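You operate a simulated robot arm through the tools that you are given. There is no shell and no other tool.

Carry out the task below with a simulated robot arm. There is one attempt and no reset: what you move stays moved.

TASK
Rinse the suds off both boards with cold water.
Fine: Set the sink knob, turn the water on and use the wand; stand it back in its holder and turn the water off. Leave the boards in place and the drain lever closed.

Only the result counts: the job must be done as asked and must still hold three seconds after the hand-in. Knocking over, shifting, dropping, spilling or breaking anything else fails it.

THE ROBOT
A 6-joint arm with a two-finger gripper, fixed in place. Base frame: the origin is at the foot of the arm, x ahead of it, y to its left, z up. Lengths are in m, angles in rad, forces in N, time in s.
It reaches about 1.298 m from its shoulder. Its first joint turns from -2.601 to 2.601 rad. Payload 1.57 kg.
The tool frame sits at the grasp point between the pads (the TCP): z along the fingers, y along the line on which they close. The tips reach 0.021 m beyond it. Largest opening 0.07 m; the body of the gripper starts 0.05 m behind the TCP.
Orientation is that of the tool frame in the base frame, as a unit quaternion [w, x, y, z]. With the fingers straight down and closing along the base's y, the tool's x points along the base's -x, its y along +y and its z along -z.

THE INTERFACE
- The arm moves only by the tool move_arm. Its argument "rows" is a list of rows, each a list of 7 numbers: the shift along the tool's x, y, z in m, then the turn, a rotation vector about the tool's x, y, z in rad, then the opening in per cent of the stroke, from 0 (shut) to 100 (fully open). In form: [[dx, dy, dz, ax, ay, az, claw], ...]. A call has 1 to 20 rows; each row shifts and turns the commanded pose from where the row before left it, along the tool's axes as they then stand. Rows are played at 5 a second. More than 0.05 m and 0.15 rad between two rows, or a gripper value outside its range, and nothing of the call is played. Where a pose cannot be reached the arm comes as near as it can. A force on the tool above 40 N (or 10 N above the force at the start of the call, whichever is more), or a blocked arm, ends the call early, and 0.2 s more pass. Each finger halts on what it meets, pressing with about 30 N; the grip force reading is that of the motor and also rises with nothing between the fingers. The clock runs only during rows and for 0.2 s after the last one: add rows that do not move to give the fingers time. It gives the time, the measured TCP pose, the force on the tool (base axes), the opening and the grip force at its end, in the units of the frame above (readings bear some noise), with the torque about the TCP (base axes, N m) and any sound that the robot's microphone picked up.
- Cameras (640 x 400 px; columns grow to the right, rows downward): "scene" is fixed at [0.2191, -0.6487, 1.738]; the picture's right is [0.53, -0.85, 0.00], its down [-0.60, -0.37, -0.71] and it looks along [0.61, 0.37, -0.70] (base axes); focal length 358 px, centre (320, 200). "wrist" rides on the gripper at [0.079, 0.004, -0.081] in the tool frame; the picture's right is [-0.05, 1.00, 0.00], its down [-0.67, -0.04, -0.74] and it looks along [-0.74, -0.04, 0.67] (tool axes); focal length 256 px, centre (320, 200). There is no depth. A picture from a camera that has moved, and an enlarged one, comes with that camera's place and axes in the base frame and with its lens.
- capture(camera): a new picture of that camera. It takes no simulated time.
- lift_body(by): slides the trunk up (or, below 0, down) by that many m; the arm rides with it, the base frame stays. It gives what a move gives, with no picture.
- close_up(camera, box): a new picture of the part [left, top, right, bottom] of that camera's present view, enlarged. It takes no simulated time.
- close_job(): hands the job in; it is judged then, once.

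Nothing tells you positions but the pictures and the camera data. Unless the task says otherwise, let go and move clear before handing in.

The tools are called after "Call:" as name(argument=value, ...) on one line, values as JSON. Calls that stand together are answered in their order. move_arm: Moves the arm, as the interface text tells. Its arguments: {"type":"object","properties":{"rows":{"type":"array"}},"required":["rows"]} The other tools are called the same way: lift_body (by) slides the trunk up or down; capture (camera) takes a picture; close_up (camera, box) takes an enlarged picture of a part of a camera's view; close_job () hands the job in.

At the start:

```text
clock: 0.0
ee_pos: [0.714, -0.0269, 1.251]
ee_rot: [0.0, 0.0, 1.0, -0.001]
force: [-0.6, 0.8, 0.6]
wrist_torque: [-0.01, 0.02, -0.01]
opening: 0.0703
gripper_force: 0.0
trunk travel left (down, up): [-0.932, 0.038]
```

scene: 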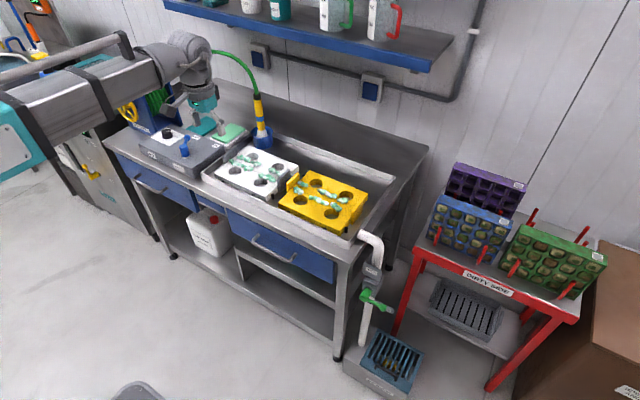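
wrist: 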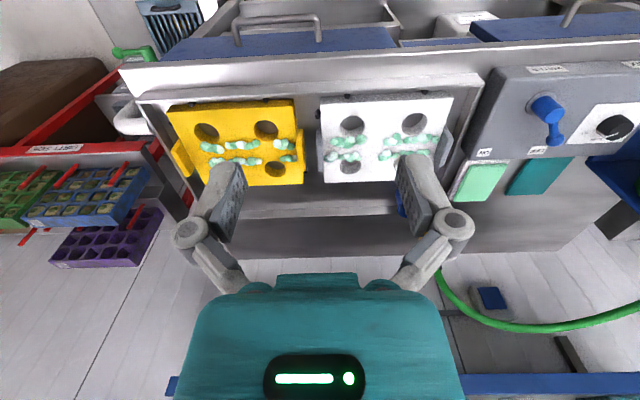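

I see a sink bench with a white and a yellow board covered in suds, a control box with a knob and a blue valve at the left, and a yellow/blue wand in a holder behind. I'll look closer at each before moving.

Call:
close_up(camera="scene", box=[120, 80, 280, 180])

Call:
close_up(camera="scene", box=[200, 120, 400, 245])

Call:
close_up(camera="wrist", box=[440, 40, 640, 240])

Call:
close_up(camera="scene", box=[320, 220, 440, 400])

Call:
close_up(camera="wrist", box=[120, 70, 480, 210])

```text
4.00 times, centred on (200, 130) of scene
camera zoom: at [0.2191, -0.6487, 1.738], right [0.53, -0.85, 0.0], down [-0.6, -0.37, -0.71], along [0.61, 0.37, -0.7], focal length 1432 px, centre (800, 480)
```

zoom: 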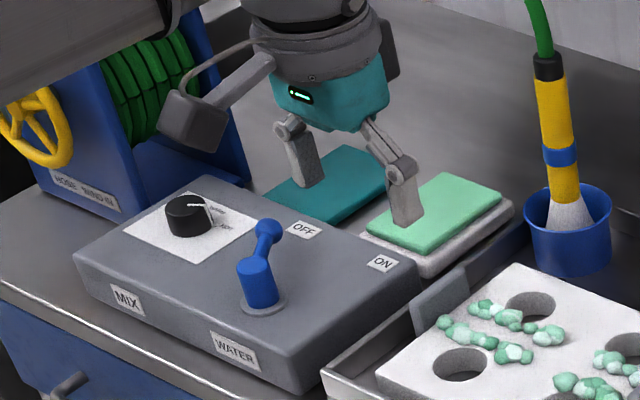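

```text
3.20 times, centred on (300, 182) of scene
camera zoom: at [0.2191, -0.6487, 1.738], right [0.53, -0.85, 0.0], down [-0.6, -0.37, -0.71], along [0.61, 0.37, -0.7], focal length 1145 px, centre (384, 256)
```

zoom: 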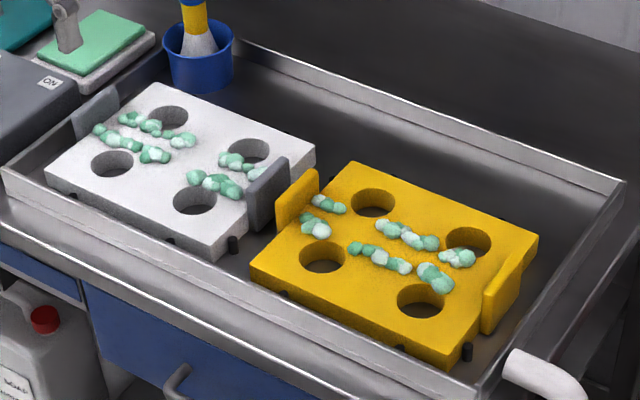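

```text
2.00 times, centred on (540, 140) of wrist
camera zoom: at [0.6346, -0.0227, 1.3331], right [0.05, 1.0, 0.0], down [0.67, -0.04, 0.74], along [0.74, -0.04, -0.67], focal length 512 px, centre (-120, 320)
```

zoom: 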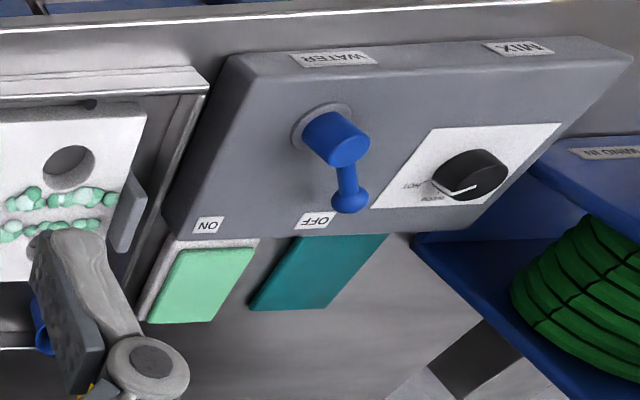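

```text
2.22 times, centred on (380, 310) of scene
camera zoom: at [0.2191, -0.6487, 1.738], right [0.53, -0.85, 0.0], down [-0.6, -0.37, -0.71], along [0.61, 0.37, -0.7], focal length 795 px, centre (187, -44)
```

zoom: 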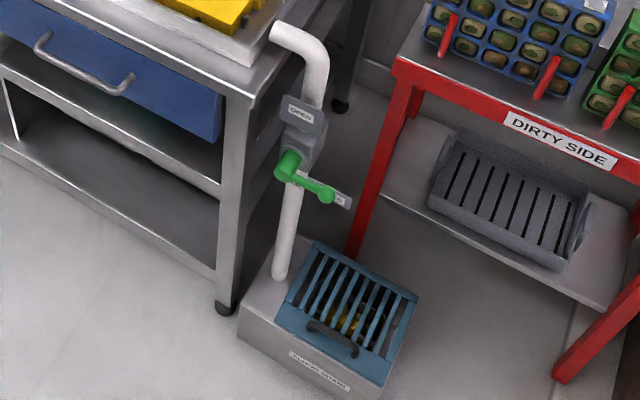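

```text
1.78 times, centred on (300, 140) of wrist
camera zoom: at [0.6346, -0.0227, 1.3331], right [0.05, 1.0, 0.0], down [0.67, -0.04, 0.74], along [0.74, -0.04, -0.67], focal length 455 px, centre (356, 307)
```

zoom: 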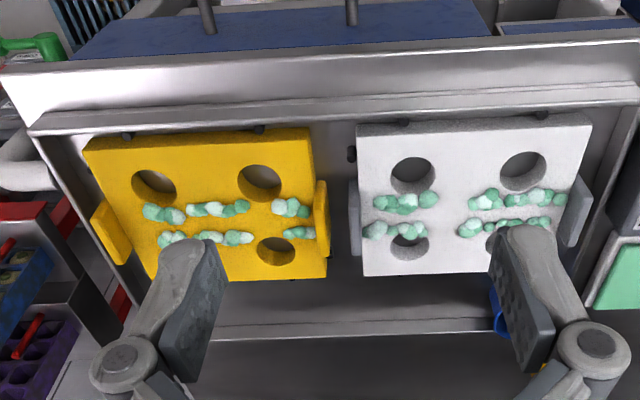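

The knob is at about (0.94, 0.55, 0.89), with the blue WATER lever just beside it pointing at OFF. I'll zoom further to read the knob markings, the lever, and the wand.

Call:
close_up(camera="wrist", box=[550, 95, 640, 155])

Call:
close_up(camera="scene", box=[150, 118, 206, 153])

Call:
close_up(camera="scene", box=[228, 50, 292, 152])

Call:
close_up(camera="scene", box=[0, 0, 160, 140])

```text
6.67 times, centred on (595, 125) of wrist
camera zoom: at [0.6346, -0.0227, 1.3331], right [0.05, 1.0, 0.0], down [0.67, -0.04, 0.74], along [0.74, -0.04, -0.67], focal length 1707 px, centre (-1513, 700)
```

zoom: 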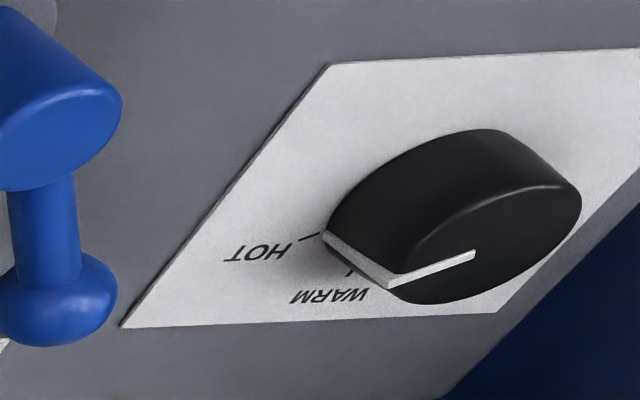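

```text
11.43 times, centred on (178, 136) of scene
camera zoom: at [0.2191, -0.6487, 1.738], right [0.53, -0.85, 0.0], down [-0.6, -0.37, -0.71], along [0.61, 0.37, -0.7], focal length 4091 px, centre (1943, 937)
```

zoom: 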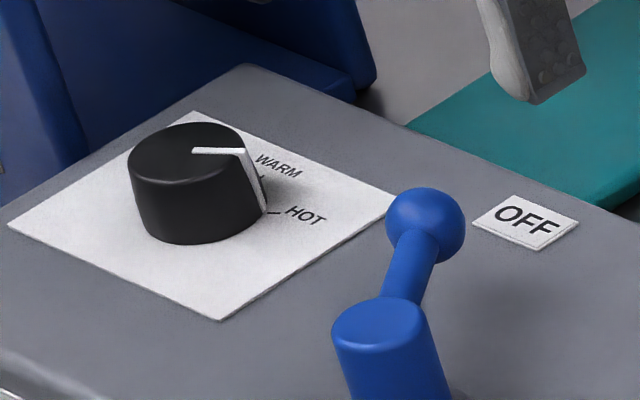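

```text
3.92 times, centred on (260, 101) of scene
camera zoom: at [0.2191, -0.6487, 1.738], right [0.53, -0.85, 0.0], down [-0.6, -0.37, -0.71], along [0.61, 0.37, -0.7], focal length 1404 px, centre (555, 588)
```

zoom: 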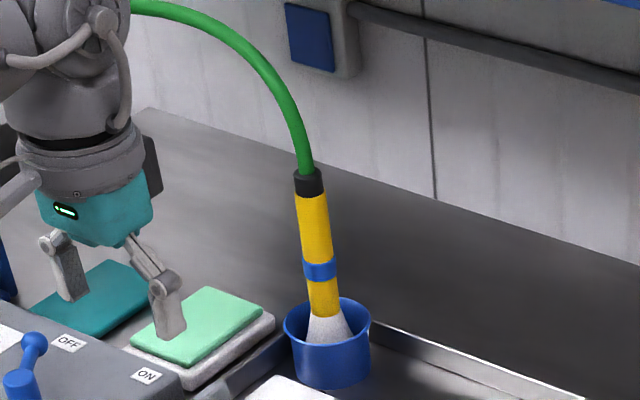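

```text
2.86 times, centred on (80, 70) of scene
camera zoom: at [0.2191, -0.6487, 1.738], right [0.53, -0.85, 0.0], down [-0.6, -0.37, -0.71], along [0.61, 0.37, -0.7], focal length 1023 px, centre (1006, 571)
```

zoom: 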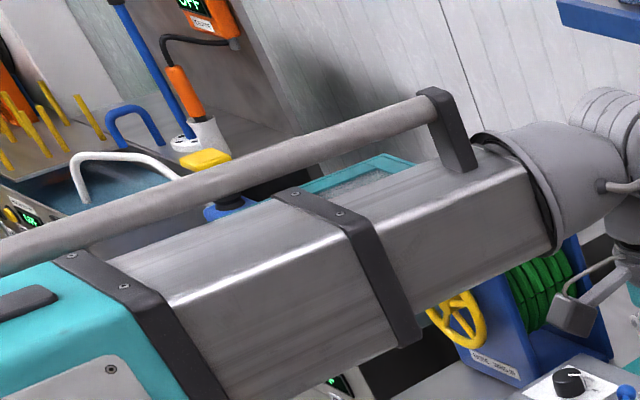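

The pointer now sits between WARM and HOT, and COLD is hidden behind the knob. I'll move above the control box with the gripper tilted so the wrist camera looks down on it.

Call:
move_arm(rows=[[-0.01, 0.044, 0.009, 0, 0, 0, 100], [-0.01, 0.044, 0.009, 0, 0, 0, 100], [-0.01, 0.044, 0.009, 0, 0, 0, 100], [-0.01, 0.044, 0.009, 0, 0, 0, 100], [-0.01, 0.044, 0.009, 0, 0, 0, 100], [-0.01, 0.044, 0.009, 0, 0, 0, 100], [-0.01, 0.044, 0.009, 0, 0, 0, 100], [-0.01, 0.044, 0.009, 0, 0, 0, 100], [-0.01, 0.044, 0.009, 0, 0, 0, 100], [-0.01, 0.044, 0.009, 0, 0, 0, 100], [-0.01, 0.044, 0.009, 0, 0, 0, 100], [-0.01, 0.044, 0.009, 0, 0, 0, 100], [0, 0, 0, 0, 0.15, 0, 100], [0, 0, 0, 0, 0.15, 0, 100], [0, 0, 0, 0, 0.15, 0, 100], [0, 0, 0, 0, 0, 0, 100]])

Call:
capture(camera="wrist")

Call:
capture(camera="scene")

```text
clock: 3.4
ee_pos: [0.8331, 0.5009, 1.2694]
ee_rot: [-0.224, 0.0, 0.975, 0.0]
force: [0.5, -0.2, -0.5]
wrist_torque: [0.01, 0.02, 0.0]
opening: 0.0701
gripper_force: 0.0
out of reach, approached as far as the arm can: row 1, 2, 3, 4, 5, 6, 7, 8, 9, 10, 11, 12, 14, 15
trunk travel left (down, up): [-0.932, 0.038]
```

```text
taken
camera wrist: at [0.7971, 0.5055, 1.3783], right [0.05, 1.0, -0.02], down [0.92, -0.04, 0.38], along [0.38, -0.04, -0.92], focal length 256 px, centre (320, 200)
```

wrist: 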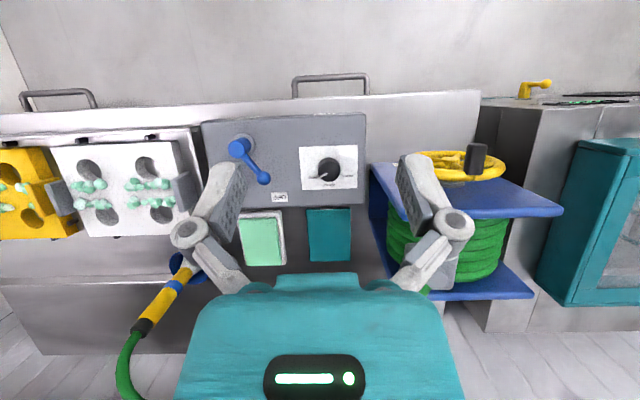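

```text
taken
```

scene: 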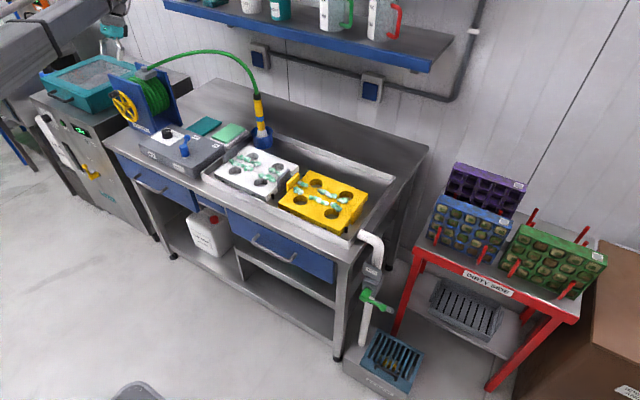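

Good overhead view; the arm couldn't descend at this trunk height, so I'll lower the trunk later. First I'll read the knob.

Call:
close_up(camera="wrist", box=[290, 135, 370, 195])

Call:
close_up(camera="wrist", box=[190, 100, 380, 270])

Call:
close_up(camera="wrist", box=[100, 220, 240, 400])

```text
6.67 times, centred on (330, 165) of wrist
camera zoom: at [0.7971, 0.5055, 1.3783], right [0.05, 1.0, -0.02], down [0.92, -0.04, 0.38], along [0.38, -0.04, -0.92], focal length 1707 px, centre (253, 433)
```

zoom: 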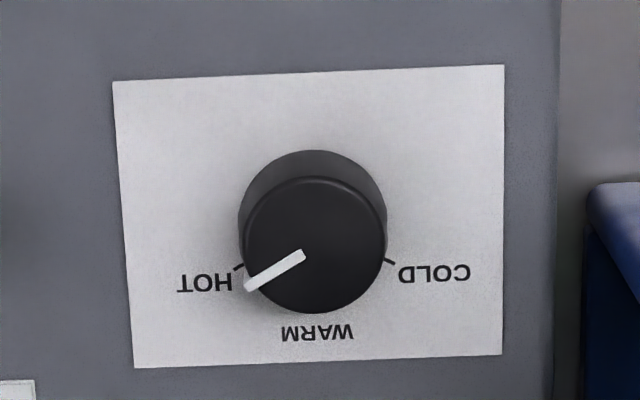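

```text
2.35 times, centred on (285, 185) of wrist
camera zoom: at [0.7971, 0.5055, 1.3783], right [0.05, 1.0, -0.02], down [0.92, -0.04, 0.38], along [0.38, -0.04, -0.92], focal length 602 px, centre (402, 235)
```

zoom: 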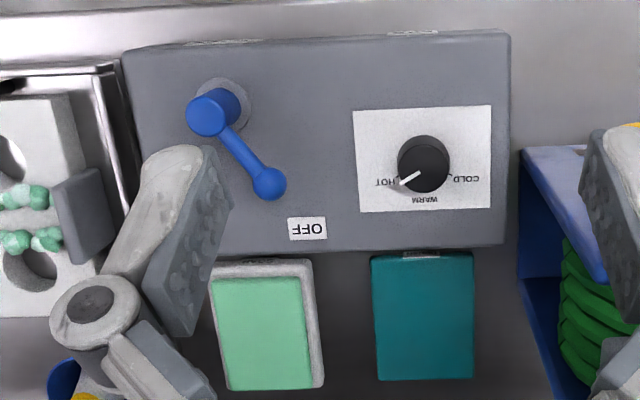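

```text
2.22 times, centred on (170, 310) of wrist
camera zoom: at [0.7971, 0.5055, 1.3783], right [0.05, 1.0, -0.02], down [0.92, -0.04, 0.38], along [0.38, -0.04, -0.92], focal length 569 px, centre (653, -44)
```

zoom: 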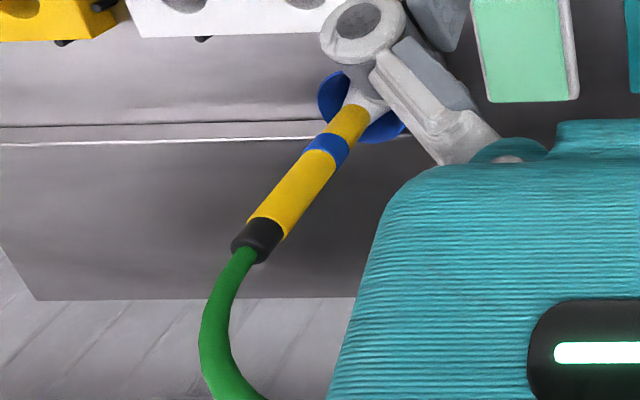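

COLD is on the left (+y) side, about 120° counter-clockwise from the pointer's present HOT position. The knob is near (0.93, 0.506, 0.92), the lever pivot near (0.87, 0.35), and the wand is upright near (1.127, 0.194). I'll lower the trunk to get down to working height.

Call:
lift_body(by=-0.2)

Call:
capture(camera="wrist")

Call:
capture(camera="scene")

```text
clock: 5.6
ee_pos: [0.8325, 0.5023, 1.0704]
ee_rot: [-0.222, 0.0, 0.975, 0.0]
force: [0.2, -0.4, 0.2]
wrist_torque: [0.01, 0.03, 0.0]
opening: 0.0702
gripper_force: 0.0
trunk travel left (down, up): [-0.732, 0.238]
```

```text
taken
camera wrist: at [0.7972, 0.5057, 1.178], right [0.05, 1.0, -0.02], down [0.92, -0.04, 0.38], along [0.38, -0.04, -0.92], focal length 256 px, centre (320, 200)
```

wrist: 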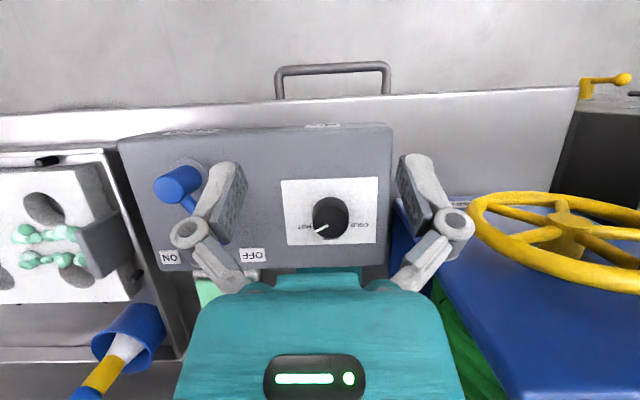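

```text
taken
```

scene: 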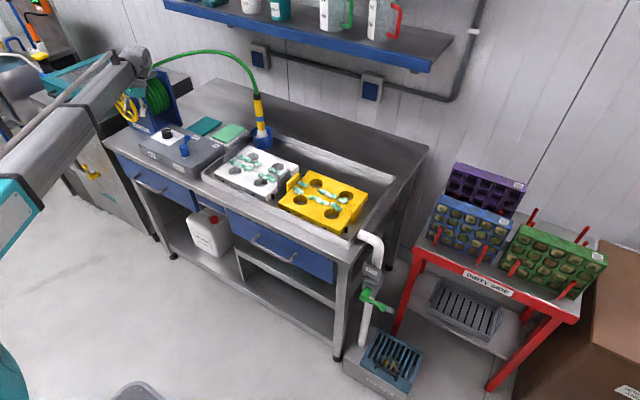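

Now closer. I'll measure the knob and lever from this view.

Call:
close_up(camera="wrist", box=[270, 165, 390, 255])

Call:
close_up(camera="wrist", box=[110, 120, 290, 280])

Call:
close_up(camera="scene", box=[90, 30, 220, 180])

```text
4.44 times, centred on (330, 210) of wrist
camera zoom: at [0.7972, 0.5057, 1.178], right [0.05, 1.0, -0.02], down [0.92, -0.04, 0.38], along [0.38, -0.04, -0.92], focal length 1138 px, centre (276, 156)
```

zoom: 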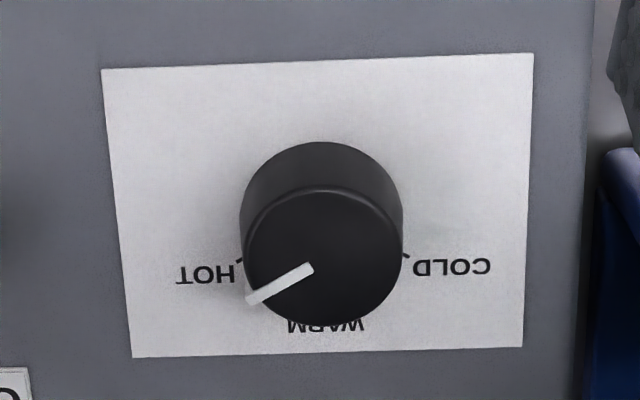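

```text
2.50 times, centred on (200, 200) of wrist
camera zoom: at [0.7972, 0.5057, 1.178], right [0.05, 1.0, -0.02], down [0.92, -0.04, 0.38], along [0.38, -0.04, -0.92], focal length 640 px, centre (620, 200)
```

zoom: 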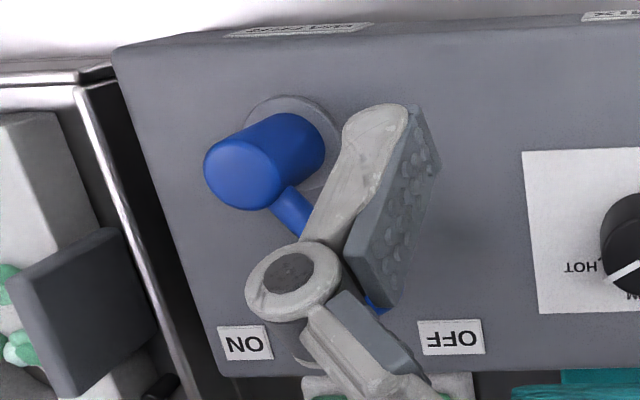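

```text
2.67 times, centred on (155, 105) of scene
camera zoom: at [0.2191, -0.6487, 1.738], right [0.53, -0.85, 0.0], down [-0.6, -0.37, -0.71], along [0.61, 0.37, -0.7], focal length 954 px, centre (760, 453)
```

zoom: 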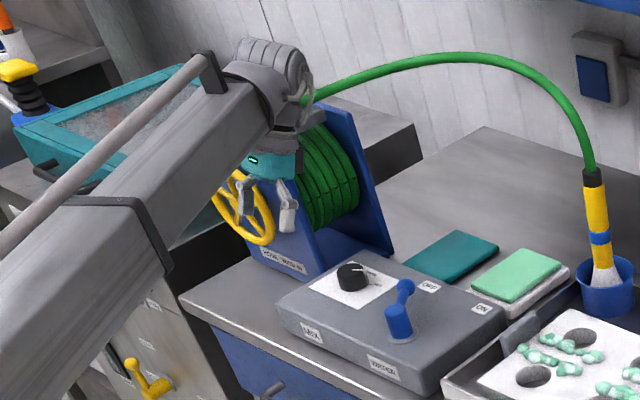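

The knob top is at about (0.927, 0.505, 0.928), diameter ~4 cm. I'll straighten the gripper, and move directly above the knob with margin.

Call:
move_arm(rows=[[0, 0, 0, 0, -0.15, 0, 100], [0, 0, 0, 0, -0.15, 0, 100], [0, 0, 0, 0, -0.15, 0, 100], [-0.032, 0.001, 0.0, 0, 0, 0, 100], [-0.032, 0.001, 0.015, 0, 0, 0, 100], [-0.031, 0.001, 0.015, 0, 0, 0, 100], [0, 0, 0.02, 0, 0, 0, 100], [0, 0, 0, 0, 0, 0, 100]])

Call:
capture(camera="wrist")

Call:
close_up(camera="scene", box=[110, 60, 220, 180])

```text
clock: 7.4
ee_pos: [0.9289, 0.503, 1.0498]
ee_rot: [0.0, 0.0, 1.0, 0.0]
force: [0.9, 0.6, 0.2]
wrist_torque: [0.01, -0.01, 0.0]
opening: 0.0699
gripper_force: 0.1
out of reach, approached as far as the arm can: row 1, 2, 5, 6, 7
trunk travel left (down, up): [-0.732, 0.238]
```

```text
taken
camera wrist: at [0.8507, 0.5078, 1.133], right [0.05, 1.0, 0.0], down [0.67, -0.04, 0.75], along [0.74, -0.04, -0.67], focal length 256 px, centre (320, 200)
```

wrist: 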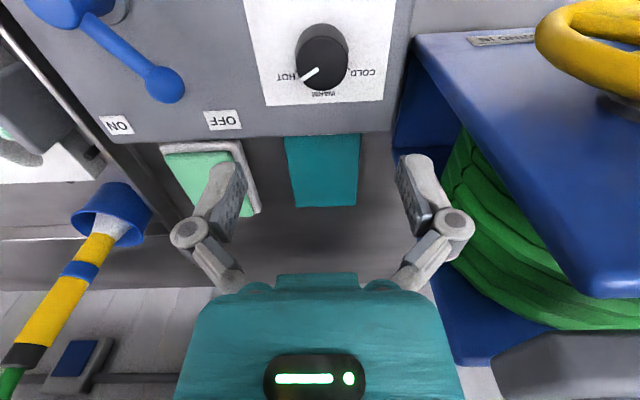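

```text
3.33 times, centred on (165, 120) of scene
camera zoom: at [0.2191, -0.6487, 1.738], right [0.53, -0.85, 0.0], down [-0.6, -0.37, -0.71], along [0.61, 0.37, -0.7], focal length 1193 px, centre (837, 467)
```

zoom: 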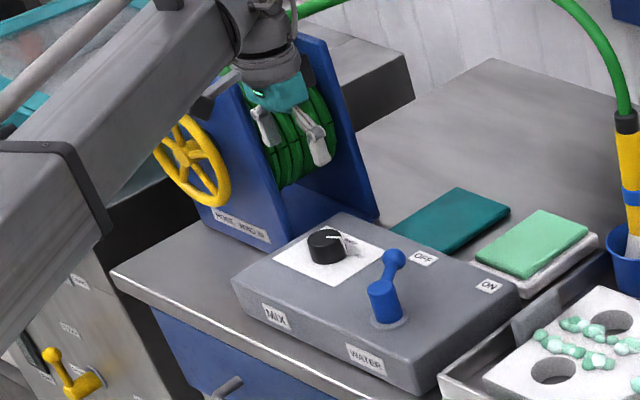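

The gripper is directly over the knob, but the arm is at its lower limit for this trunk height. I'll raise the arm a little and lower the trunk more, to leave working range below.

Call:
move_arm(rows=[[0, 0.001, -0.04, 0, 0, 0, 100], [0, 0, -0.04, 0, 0, 0, 100], [0, 0, -0.04, 0, 0, 0, 100], [0, 0, -0.03, 0, 0, 0, 100], [0, 0, 0, 0, 0, 0, 100]])

Call:
lift_body(by=-0.2)

Call:
capture(camera="wrist")

Call:
capture(camera="scene")

```text
clock: 8.6
ee_pos: [0.9295, 0.5038, 1.0513]
ee_rot: [0.0, 0.001, 1.0, 0.0]
force: [0.3, 0.2, -0.4]
wrist_torque: [0.02, 0.01, -0.01]
opening: 0.0699
gripper_force: 0.0
out of reach, approached as far as the arm can: row 1, 2, 3, 4
trunk travel left (down, up): [-0.732, 0.238]
```

```text
clock: 10.0
ee_pos: [0.9275, 0.5025, 0.9126]
ee_rot: [0.003, 0.001, 1.0, 0.0]
force: [-9.1, -4.2, 31.1]
wrist_torque: [-0.55, 0.16, -0.07]
opening: 0.0705
gripper_force: 0.2
trunk travel left (down, up): [-0.591, 0.379]
stopped: the force on the tool passed its limit at 148 N (the readings are from after the stop); the commanded pose is now the measured one
```

```text
taken
camera wrist: at [0.8485, 0.5065, 0.9951], right [0.05, 1.0, 0.0], down [0.66, -0.04, 0.75], along [0.75, -0.04, -0.66], focal length 256 px, centre (320, 200)
```

wrist: 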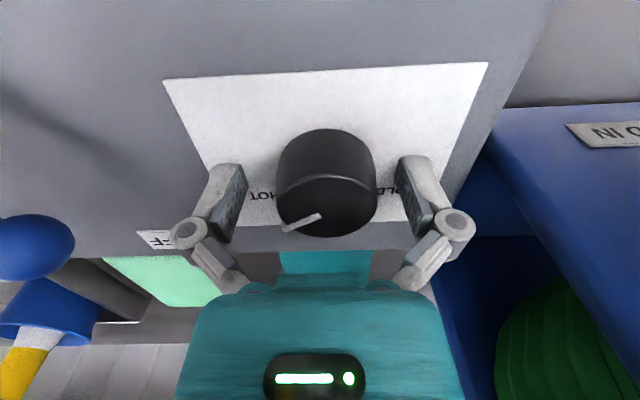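

```text
taken
```

scene: 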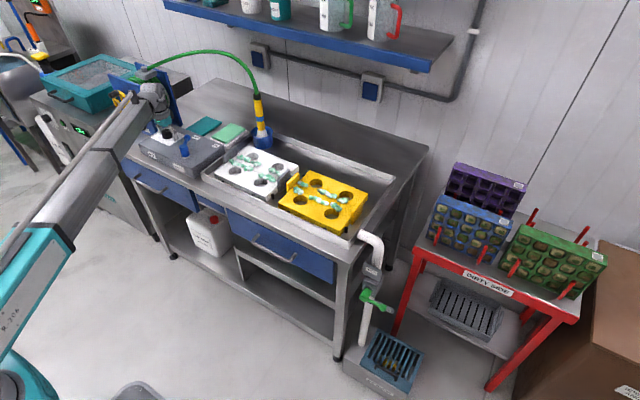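

The readings show the arm's height is set by the trunk only (z didn't follow commands), and lowering it made the fingertips touch the panel at about z=0.89. I'll raise the trunk slightly to free them and check that nothing is disturbed.

Call:
lift_body(by=0.012)

Call:
capture(camera="wrist")

Call:
close_up(camera="scene", box=[80, 60, 240, 190])

```text
clock: 10.6
ee_pos: [0.9328, 0.5042, 0.9204]
ee_rot: [0.004, 0.0, 1.0, 0.001]
force: [-0.3, -0.1, -0.2]
wrist_torque: [0.01, -0.01, -0.03]
opening: 0.07
gripper_force: 0.0
trunk travel left (down, up): [-0.603, 0.367]
```

```text
taken
camera wrist: at [0.8534, 0.5089, 1.0023], right [0.05, 1.0, 0.0], down [0.66, -0.04, 0.75], along [0.75, -0.04, -0.66], focal length 256 px, centre (320, 200)
```

wrist: 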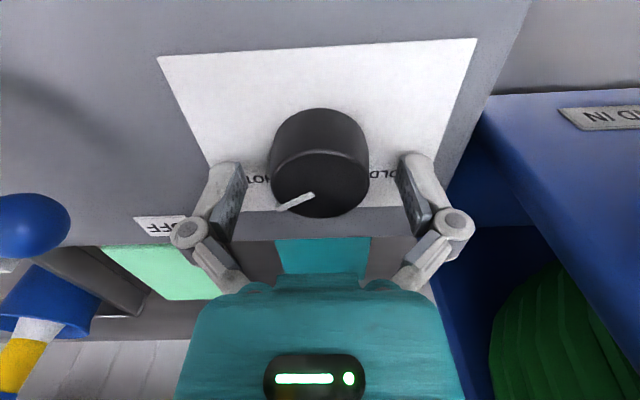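

```text
3.08 times, centred on (160, 125) of scene
camera zoom: at [0.2191, -0.6487, 1.738], right [0.53, -0.85, 0.0], down [-0.6, -0.37, -0.71], along [0.61, 0.37, -0.7], focal length 1101 px, centre (812, 431)
```

zoom: 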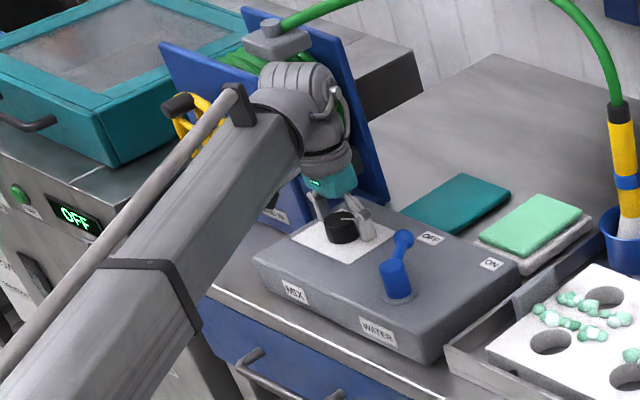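

Free now, and nothing has been disturbed. I'll centre over the knob and close the fingers on it.

Call:
move_arm(rows=[[0.005, 0.001, 0, 0, 0, 0, 100], [0, 0, 0, 0, 0, 0, 60], [0, 0, 0, 0, 0, 0, 30], [0, 0, 0, 0, 0, 0, 10], [0, 0, 0, 0, 0, 0, 10], [0, 0, 0, 0, 0, 0, 10]])

```text
clock: 12.0
ee_pos: [0.9261, 0.5047, 0.9232]
ee_rot: [0.005, 0.0, 1.0, 0.002]
force: [8.8, 3.2, 25.7]
wrist_torque: [-0.42, 0.43, -0.04]
opening: 0.0417
gripper_force: 32.0
trunk travel left (down, up): [-0.603, 0.367]
```

The grip holds (opening 4.2 cm), but the tips are pressing on the panel. I'll reopen, raise 5 mm, and close again.

Call:
move_arm(rows=[[0, 0, 0, 0, 0, 0, 80], [0, 0, 0, 0, 0, 0, 80], [0, 0, 0, 0, 0, 0, 80]])

Call:
lift_body(by=0.006)

Call:
move_arm(rows=[[0, 0, 0, 0, 0, 0, 40], [0, 0, 0, 0, 0, 0, 10], [0, 0, 0, 0, 0, 0, 10], [0, 0, 0, 0, 0, 0, 10]])

```text
clock: 12.8
ee_pos: [0.9273, 0.5057, 0.9204]
ee_rot: [0.003, 0.0, 1.0, 0.0]
force: [0.2, 0.4, -0.4]
wrist_torque: [0.0, -0.01, -0.01]
opening: 0.0557
gripper_force: 0.1
trunk travel left (down, up): [-0.603, 0.367]
```

```text
clock: 13.4
ee_pos: [0.9267, 0.5064, 0.9276]
ee_rot: [0.003, 0.0, 1.0, 0.0]
force: [0.6, 0.8, 0.6]
wrist_torque: [-0.02, -0.02, -0.01]
opening: 0.056
gripper_force: 0.0
trunk travel left (down, up): [-0.609, 0.361]
```

```text
clock: 14.4
ee_pos: [0.9259, 0.5048, 0.9279]
ee_rot: [0.002, 0.0, 1.0, -0.001]
force: [-0.1, -2.7, -0.9]
wrist_torque: [-0.09, -0.06, 0.04]
opening: 0.0412
gripper_force: 32.2
trunk travel left (down, up): [-0.609, 0.361]
```

Clean grip now with no side load. I'll turn the knob counter-clockwise (seen from above) by the first 60°.

Call:
move_arm(rows=[[0, 0, 0, 0, 0, -0.1, 10], [0, 0, 0, 0, 0, -0.1, 10], [0, 0, 0, 0, 0, -0.1, 10], [0, 0, 0, 0, 0, -0.1, 10], [0, 0, 0, 0, 0, -0.1, 10], [0, 0, 0, 0, 0, -0.1, 10], [0, 0, 0, 0, 0, -0.1, 10], [0, 0, 0, 0, 0, -0.1, 10], [0, 0, 0, 0, 0, -0.1, 10], [0, 0, 0, 0, 0, -0.1, 10], [0, 0, 0, 0, 0, 0, 10]])

Call:
capture(camera="wrist")

Call:
close_up(camera="scene", box=[100, 70, 220, 180])

```text
clock: 16.8
ee_pos: [0.9256, 0.5064, 0.9265]
ee_rot: [0.003, -0.48, 0.877, -0.001]
force: [-5.3, 7.6, 1.2]
wrist_torque: [0.87, -0.13, -0.01]
opening: 0.0408
gripper_force: 32.2
trunk travel left (down, up): [-0.609, 0.361]
```

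```text
taken
camera wrist: at [0.8799, 0.442, 1.0092], right [-0.81, 0.58, 0.0], down [0.38, 0.54, 0.75], along [0.44, 0.61, -0.66], focal length 256 px, centre (320, 200)
```

wrist: 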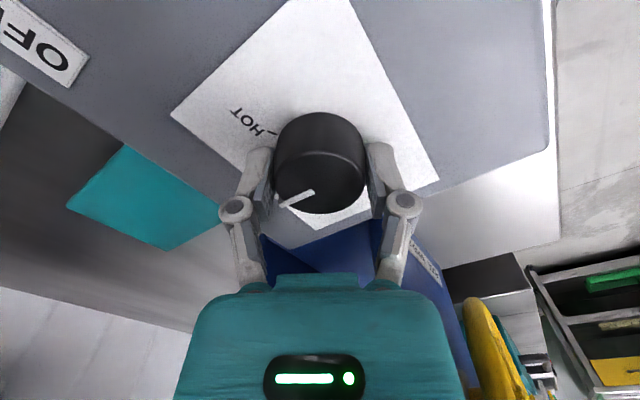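

```text
3.64 times, centred on (160, 125) of scene
camera zoom: at [0.2191, -0.6487, 1.738], right [0.53, -0.85, 0.0], down [-0.6, -0.37, -0.71], along [0.61, 0.37, -0.7], focal length 1302 px, centre (902, 473)
```

zoom: 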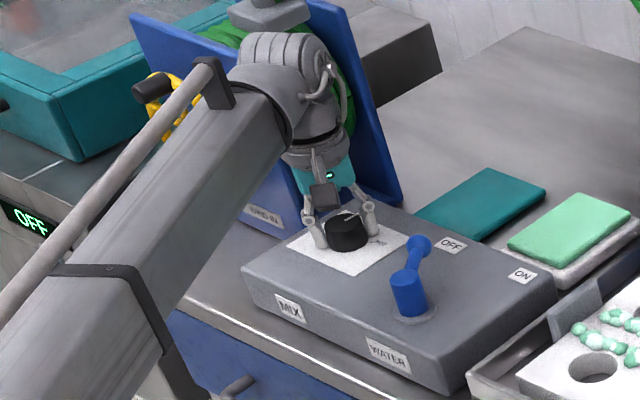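

The knob is turning with the gripper, now pointing at about WARM. I'll continue the turn.

Call:
move_arm(rows=[[0, 0, 0, 0, 0, -0.1, 10], [0, 0, 0, 0, 0, -0.1, 10], [0, 0, 0, 0, 0, -0.1, 10], [0, 0, 0, 0, 0, -0.1, 10], [0, 0, 0, 0, 0, -0.1, 10], [0, 0, 0, 0, 0, -0.1, 10], [0, 0, 0, 0, 0, -0.1, 10], [0, 0, 0, 0, 0, -0.1, 10], [0, 0, 0, 0, 0, -0.1, 10], [0, 0, 0, 0, 0, -0.1, 10], [0, 0, 0, 0, 0, 0, 10]])

Call:
capture(camera="wrist")

Call:
close_up(camera="scene", box=[140, 110, 210, 160])

```text
clock: 19.2
ee_pos: [0.9257, 0.5056, 0.927]
ee_rot: [-0.002, 0.842, -0.539, 0.002]
force: [-25.8, 6.0, -9.3]
wrist_torque: [0.05, 0.45, -0.07]
opening: 0.0406
gripper_force: 32.0
trunk travel left (down, up): [-0.609, 0.361]
```

```text
taken
camera wrist: at [0.9541, 0.4322, 1.0101], right [-0.93, -0.37, -0.01], down [-0.25, 0.62, 0.74], along [-0.27, 0.69, -0.67], focal length 256 px, centre (320, 200)
```

wrist: 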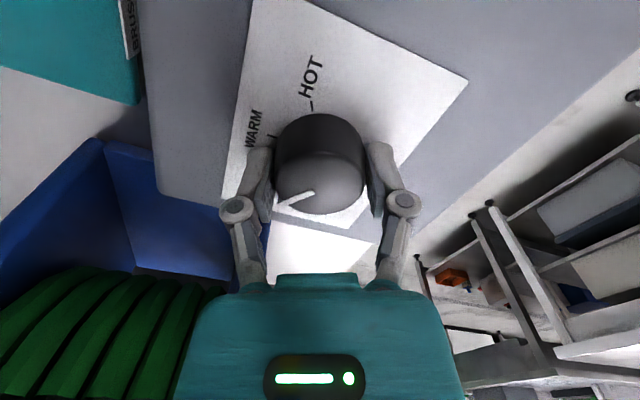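

```text
8.00 times, centred on (175, 135) of scene
camera zoom: at [0.2191, -0.6487, 1.738], right [0.53, -0.85, 0.0], down [-0.6, -0.37, -0.71], along [0.61, 0.37, -0.7], focal length 2864 px, centre (1480, 720)
```

zoom: 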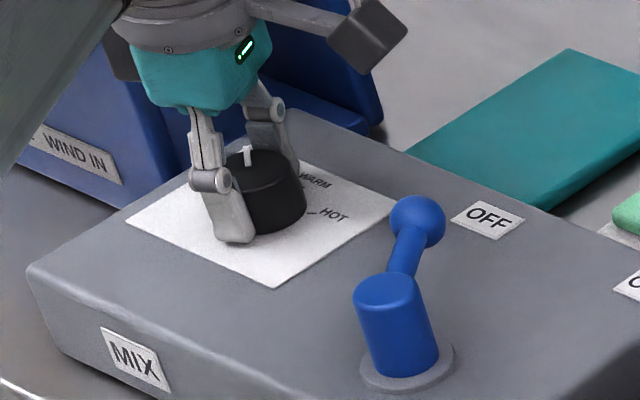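

Turned about 115° so far; a touch more to align with COLD, then release and inspect.

Call:
move_arm(rows=[[0, 0, 0, 0, 0, -0.05, 10], [0, 0, 0, 0, 0, -0.04, 10], [0, 0, 0, 0, 0, 0, 10]])

Call:
move_arm(rows=[[0, 0, 0, 0, 0, 0, 60], [0, 0, 0, 0, 0, 0, 100], [0, 0, 0, 0, 0, 0, 100], [0, 0, 0, 0, 0, 0, 100]])

Call:
capture(camera="wrist")

```text
clock: 20.0
ee_pos: [0.9243, 0.5068, 0.9277]
ee_rot: [-0.001, 0.865, -0.502, 0.002]
force: [-28.5, 2.3, -10.8]
wrist_torque: [0.33, 0.38, -0.02]
opening: 0.0405
gripper_force: 31.8
trunk travel left (down, up): [-0.609, 0.361]
```

```text
clock: 21.0
ee_pos: [0.9268, 0.504, 0.927]
ee_rot: [-0.003, 0.865, -0.502, 0.002]
force: [0.4, 0.2, -0.6]
wrist_torque: [-0.03, 0.0, 0.0]
opening: 0.0703
gripper_force: 0.0
trunk travel left (down, up): [-0.609, 0.361]
```

```text
taken
camera wrist: at [0.963, 0.4338, 1.0095], right [-0.89, -0.45, -0.01], down [-0.3, 0.59, 0.74], along [-0.33, 0.67, -0.67], focal length 256 px, centre (320, 200)
```

wrist: 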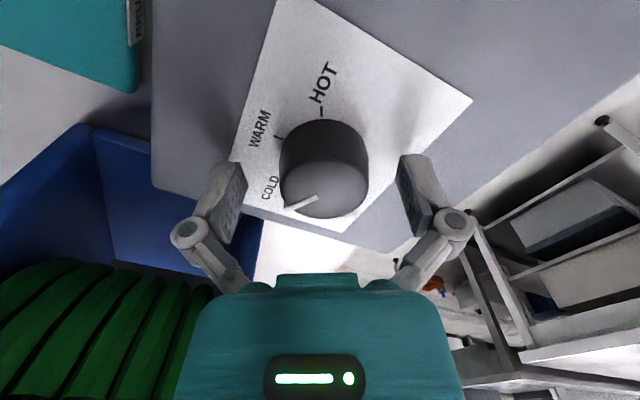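

The pointer seems to point at COLD. I'll rise, untwist the wrist, and check from above.

Call:
lift_body(by=0.13)

Call:
move_arm(rows=[[0, 0, 0, 0, 0, 0.14, 100], [0, 0, 0, 0, 0, 0.14, 100], [0, 0, 0, 0, 0, 0.14, 100], [0, 0, 0, 0, 0, 0.14, 100], [0, 0, 0, 0, 0, 0.14, 100], [0, 0, 0, 0, 0, 0.14, 100], [0, 0, 0, 0, 0, 0.14, 100], [0, 0, 0, 0, 0, 0.14, 100], [0, 0, 0, 0, 0, 0.14, 100], [0, 0, 0, 0, 0, 0.14, 100], [0, 0, 0, 0, 0, 0.14, 100], [0, 0, 0, 0, 0, 0.14, 100], [0, 0, 0, 0, 0, 0.14, 100], [0, 0, 0, 0, 0, 0.14, 100], [0, 0, 0, 0, 0, 0.14, 100], [0.02, 0, 0, 0, 0, 0, 100], [0.03, 0, 0, 0, 0, 0, 100], [0.03, 0, 0, 0, 0, 0, 100], [0, 0, 0, 0, 0, 0, 100]])

Call:
capture(camera="wrist")

Call:
close_up(camera="scene", box=[140, 110, 210, 160])

```text
clock: 22.6
ee_pos: [0.9267, 0.5049, 1.058]
ee_rot: [-0.003, 0.865, -0.502, 0.003]
force: [0.0, 0.4, -0.6]
wrist_torque: [0.0, 0.01, 0.01]
opening: 0.0702
gripper_force: 0.0
trunk travel left (down, up): [-0.739, 0.231]
```

```text
clock: 26.6
ee_pos: [0.8462, 0.5057, 1.0567]
ee_rot: [0.002, 0.005, 1.0, 0.001]
force: [-0.3, -1.0, 1.2]
wrist_torque: [-0.01, -0.02, -0.02]
opening: 0.0703
gripper_force: 0.0
trunk travel left (down, up): [-0.739, 0.231]
```

```text
taken
camera wrist: at [0.7671, 0.511, 1.139], right [0.06, 1.0, 0.0], down [0.66, -0.04, 0.75], along [0.75, -0.05, -0.66], focal length 256 px, centre (320, 200)
```

wrist: 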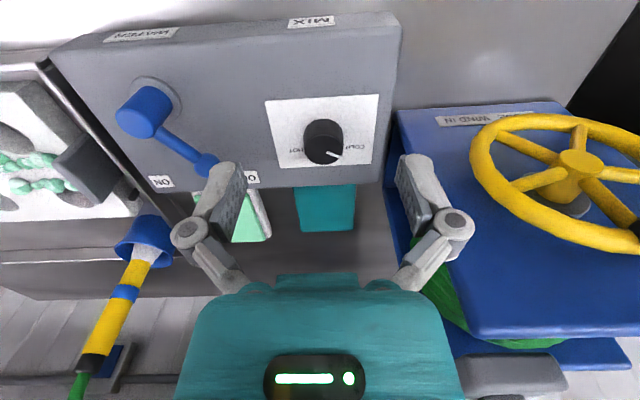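

```text
8.00 times, centred on (175, 135) of scene
camera zoom: at [0.2191, -0.6487, 1.738], right [0.53, -0.85, 0.0], down [-0.6, -0.37, -0.71], along [0.61, 0.37, -0.7], focal length 2864 px, centre (1480, 720)
```

zoom: 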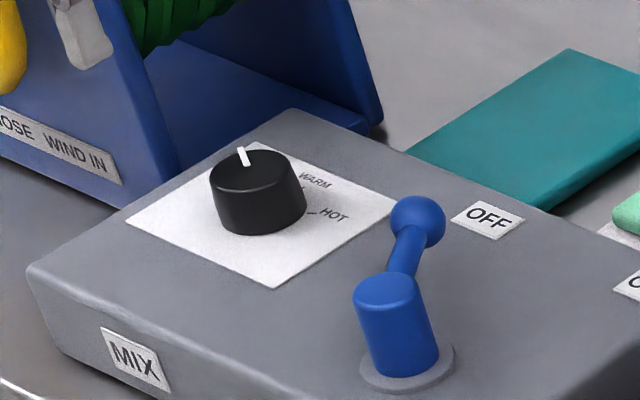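

Call:
close_up(camera="wrist", box=[255, 90, 385, 180])

Call:
close_up(camera="wrist", box=[90, 60, 270, 200])

```text
4.44 times, centred on (320, 135) of wrist
camera zoom: at [0.7671, 0.511, 1.139], right [0.06, 1.0, 0.0], down [0.66, -0.04, 0.75], along [0.75, -0.05, -0.66], focal length 1138 px, centre (320, 489)
```

zoom: 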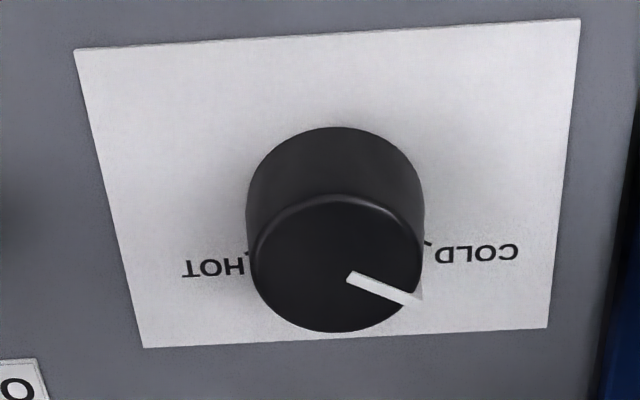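

```text
2.86 times, centred on (180, 130) of wrist
camera zoom: at [0.7671, 0.511, 1.139], right [0.06, 1.0, 0.0], down [0.66, -0.04, 0.75], along [0.75, -0.05, -0.66], focal length 731 px, centre (720, 400)
```

zoom: 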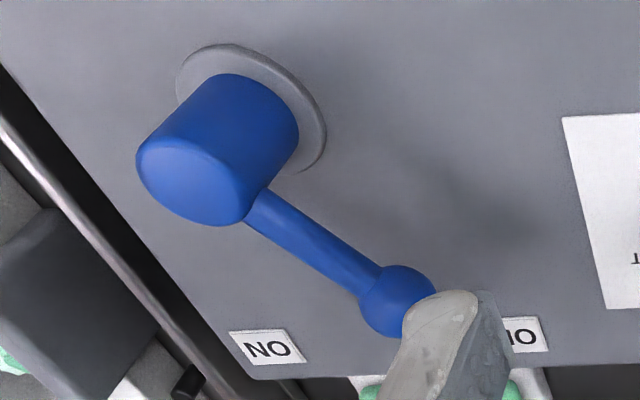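

The pointer now lines up with COLD. Next I'll turn the WATER lever: I'll go beside its ball (ball ≈ (0.932, 0.384, 0.935)) with the fingers shut and push it toward ON.

Call:
move_arm(rows=[[-0.035, -0.03, 0, 0, 0, 0, 60], [-0.034, -0.03, 0, 0, 0, 0, 20], [0, -0.008, 0, 0, 0, 0, 0], [0, 0, 0, 0, 0, 0, 0], [0, 0, 0, 0, 0, 0, 0], [0, 0, 0, 0, 0, 0, 0]])

Call:
capture(camera="wrist")

```text
clock: 27.9
ee_pos: [0.9143, 0.4372, 1.0571]
ee_rot: [0.003, 0.004, 1.0, 0.001]
force: [0.5, 0.1, -0.8]
wrist_torque: [-0.01, 0.01, 0.04]
opening: 0.0001
gripper_force: 28.1
trunk travel left (down, up): [-0.739, 0.231]
```

```text
taken
camera wrist: at [0.8355, 0.4412, 1.139], right [0.06, 1.0, 0.0], down [0.66, -0.04, 0.75], along [0.75, -0.05, -0.66], focal length 256 px, centre (320, 200)
```

wrist: 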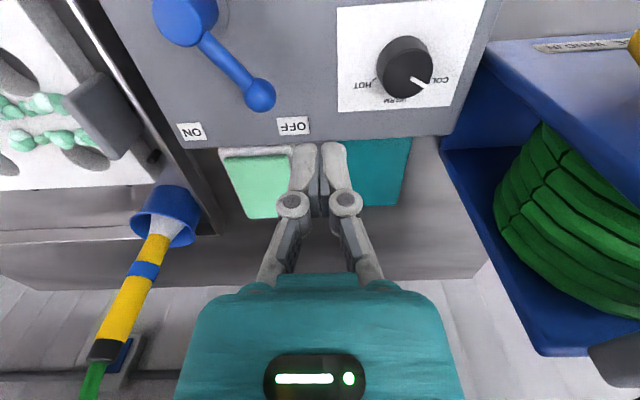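

Beside the lever with clearance. Lowering to lever height.

Call:
lift_body(by=-0.115)

Call:
capture(camera="wrist")

Call:
close_up(camera="scene", box=[140, 100, 230, 170])

```text
clock: 29.4
ee_pos: [0.9146, 0.4367, 0.9423]
ee_rot: [0.003, 0.005, 1.0, 0.001]
force: [0.9, -1.0, -0.2]
wrist_torque: [0.0, 0.02, -0.01]
opening: 0.0004
gripper_force: 29.2
trunk travel left (down, up): [-0.624, 0.346]
```

```text
taken
camera wrist: at [0.8355, 0.4411, 1.0241], right [0.06, 1.0, 0.0], down [0.66, -0.04, 0.75], along [0.75, -0.05, -0.66], focal length 256 px, centre (320, 200)
```

wrist: 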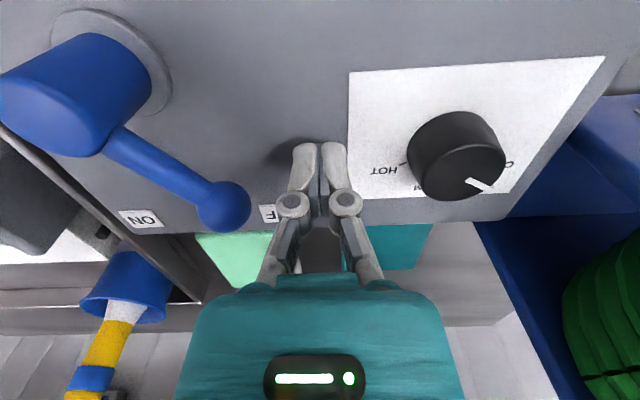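

```text
5.71 times, centred on (185, 135) of scene
camera zoom: at [0.2191, -0.6487, 1.738], right [0.53, -0.85, 0.0], down [-0.6, -0.37, -0.71], along [0.61, 0.37, -0.7], focal length 2045 px, centre (1091, 571)
```

zoom: 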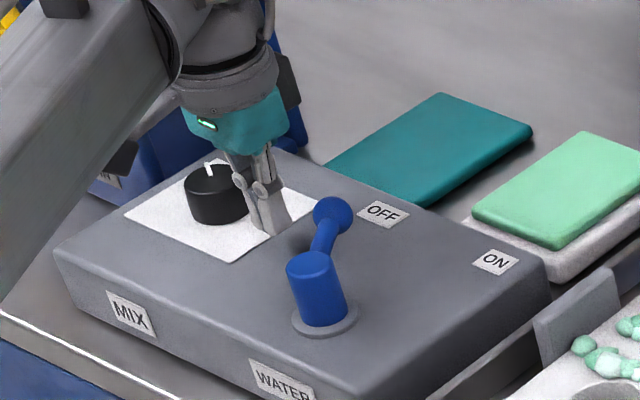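

Fingers sit beside the ball at the right height. Pushing the lever along its arc toward ON.

Call:
move_arm(rows=[[0, -0.0187, 0, 0, 0, 0, 0], [-0.0014, -0.016, 0, 0, 0, 0, 0], [-0.0095, -0.012, 0, 0, 0, 0, 0], [-0.0055, -0.008, 0, 0, 0, 0, 0], [-0.003, -0.008, 0, 0, 0, 0, 0], [-0.003, -0.008, 0, 0, 0, 0, 0], [-0.0015, -0.008, 0, 0, 0, 0, 0], [-0.0005, -0.008, 0, 0, 0, 0, 0], [0.0005, -0.008, 0, 0, 0, 0, 0], [0, 0, 0, 0, 0, 0, 0]])

Call:
capture(camera="wrist")

Call:
close_up(camera="scene", box=[140, 100, 230, 170])

```text
clock: 31.6
ee_pos: [0.9383, 0.3409, 0.9425]
ee_rot: [0.003, 0.004, 1.0, 0.001]
force: [0.2, -0.2, -0.4]
wrist_torque: [-0.06, 0.0, 0.01]
opening: 0.0001
gripper_force: 28.6
trunk travel left (down, up): [-0.624, 0.346]
```

```text
taken
camera wrist: at [0.859, 0.3462, 1.024], right [0.06, 1.0, 0.0], down [0.66, -0.04, 0.75], along [0.75, -0.05, -0.66], focal length 256 px, centre (320, 200)
```

wrist: 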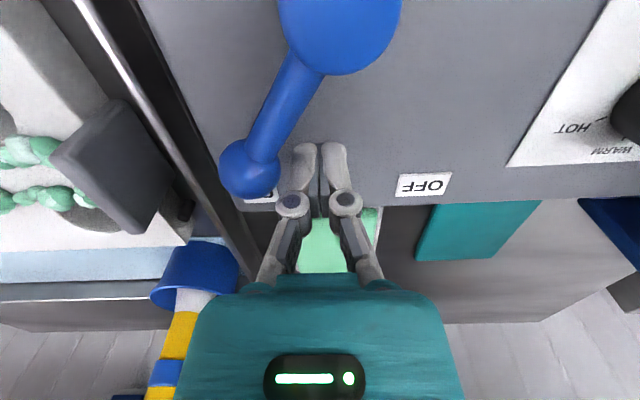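

```text
5.71 times, centred on (185, 135) of scene
camera zoom: at [0.2191, -0.6487, 1.738], right [0.53, -0.85, 0.0], down [-0.6, -0.37, -0.71], along [0.61, 0.37, -0.7], focal length 2045 px, centre (1091, 571)
```

zoom: 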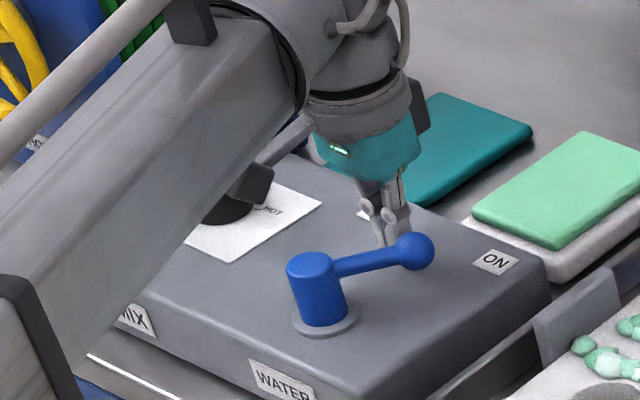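

The lever has swung to ON (about −35°) and the load is off the fingers. I'll back off, then look for signs of water at the wand.

Call:
move_arm(rows=[[0, 0.01, 0, 0, 0, 0, 0], [0, 0.01, 0, 0, 0, 0, 0], [0, 0, 0, 0, 0, 0, 0]])

Call:
lift_body(by=0.16)

Call:
capture(camera="wrist")

Call:
capture(camera="scene")

Call:
close_up(camera="scene", box=[228, 50, 292, 152])

```text
clock: 32.4
ee_pos: [0.9391, 0.3597, 0.9418]
ee_rot: [0.003, 0.004, 1.0, 0.0]
force: [-0.2, 0.1, 0.0]
wrist_torque: [-0.01, 0.01, -0.01]
opening: 0.0001
gripper_force: 28.1
trunk travel left (down, up): [-0.624, 0.346]
```

```text
clock: 34.2
ee_pos: [0.938, 0.3626, 1.1021]
ee_rot: [0.003, 0.004, 1.0, 0.001]
force: [0.5, -0.1, -0.1]
wrist_torque: [-0.02, -0.01, 0.04]
opening: 0.0001
gripper_force: 28.3
trunk travel left (down, up): [-0.784, 0.186]
```

```text
taken
camera wrist: at [0.8597, 0.3664, 1.1839], right [0.06, 1.0, 0.0], down [0.66, -0.04, 0.75], along [0.75, -0.05, -0.66], focal length 256 px, centre (320, 200)
```

wrist: 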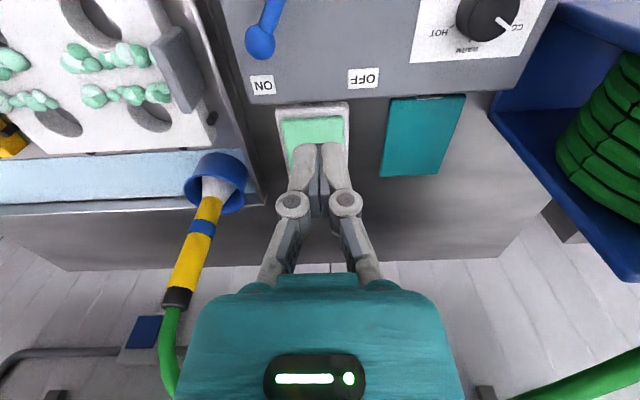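

```text
taken
```

scene: 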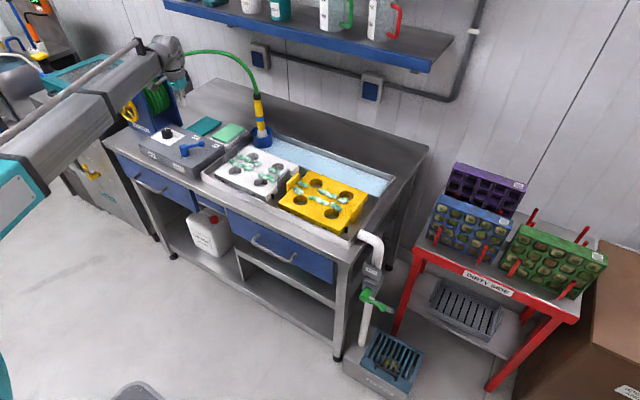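

```text
3.92 times, centred on (260, 101) of scene
camera zoom: at [0.2191, -0.6487, 1.738], right [0.53, -0.85, 0.0], down [-0.6, -0.37, -0.71], along [0.61, 0.37, -0.7], focal length 1404 px, centre (555, 588)
```

zoom: 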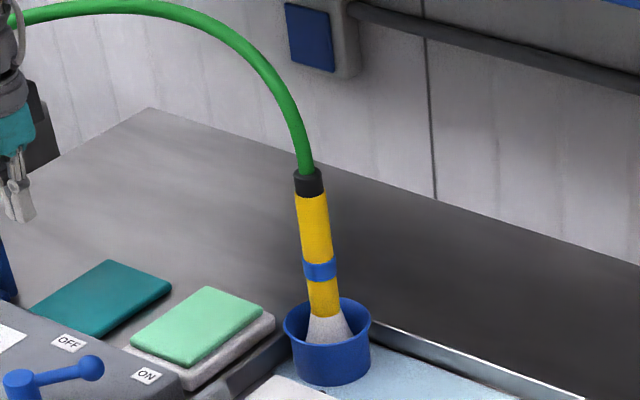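

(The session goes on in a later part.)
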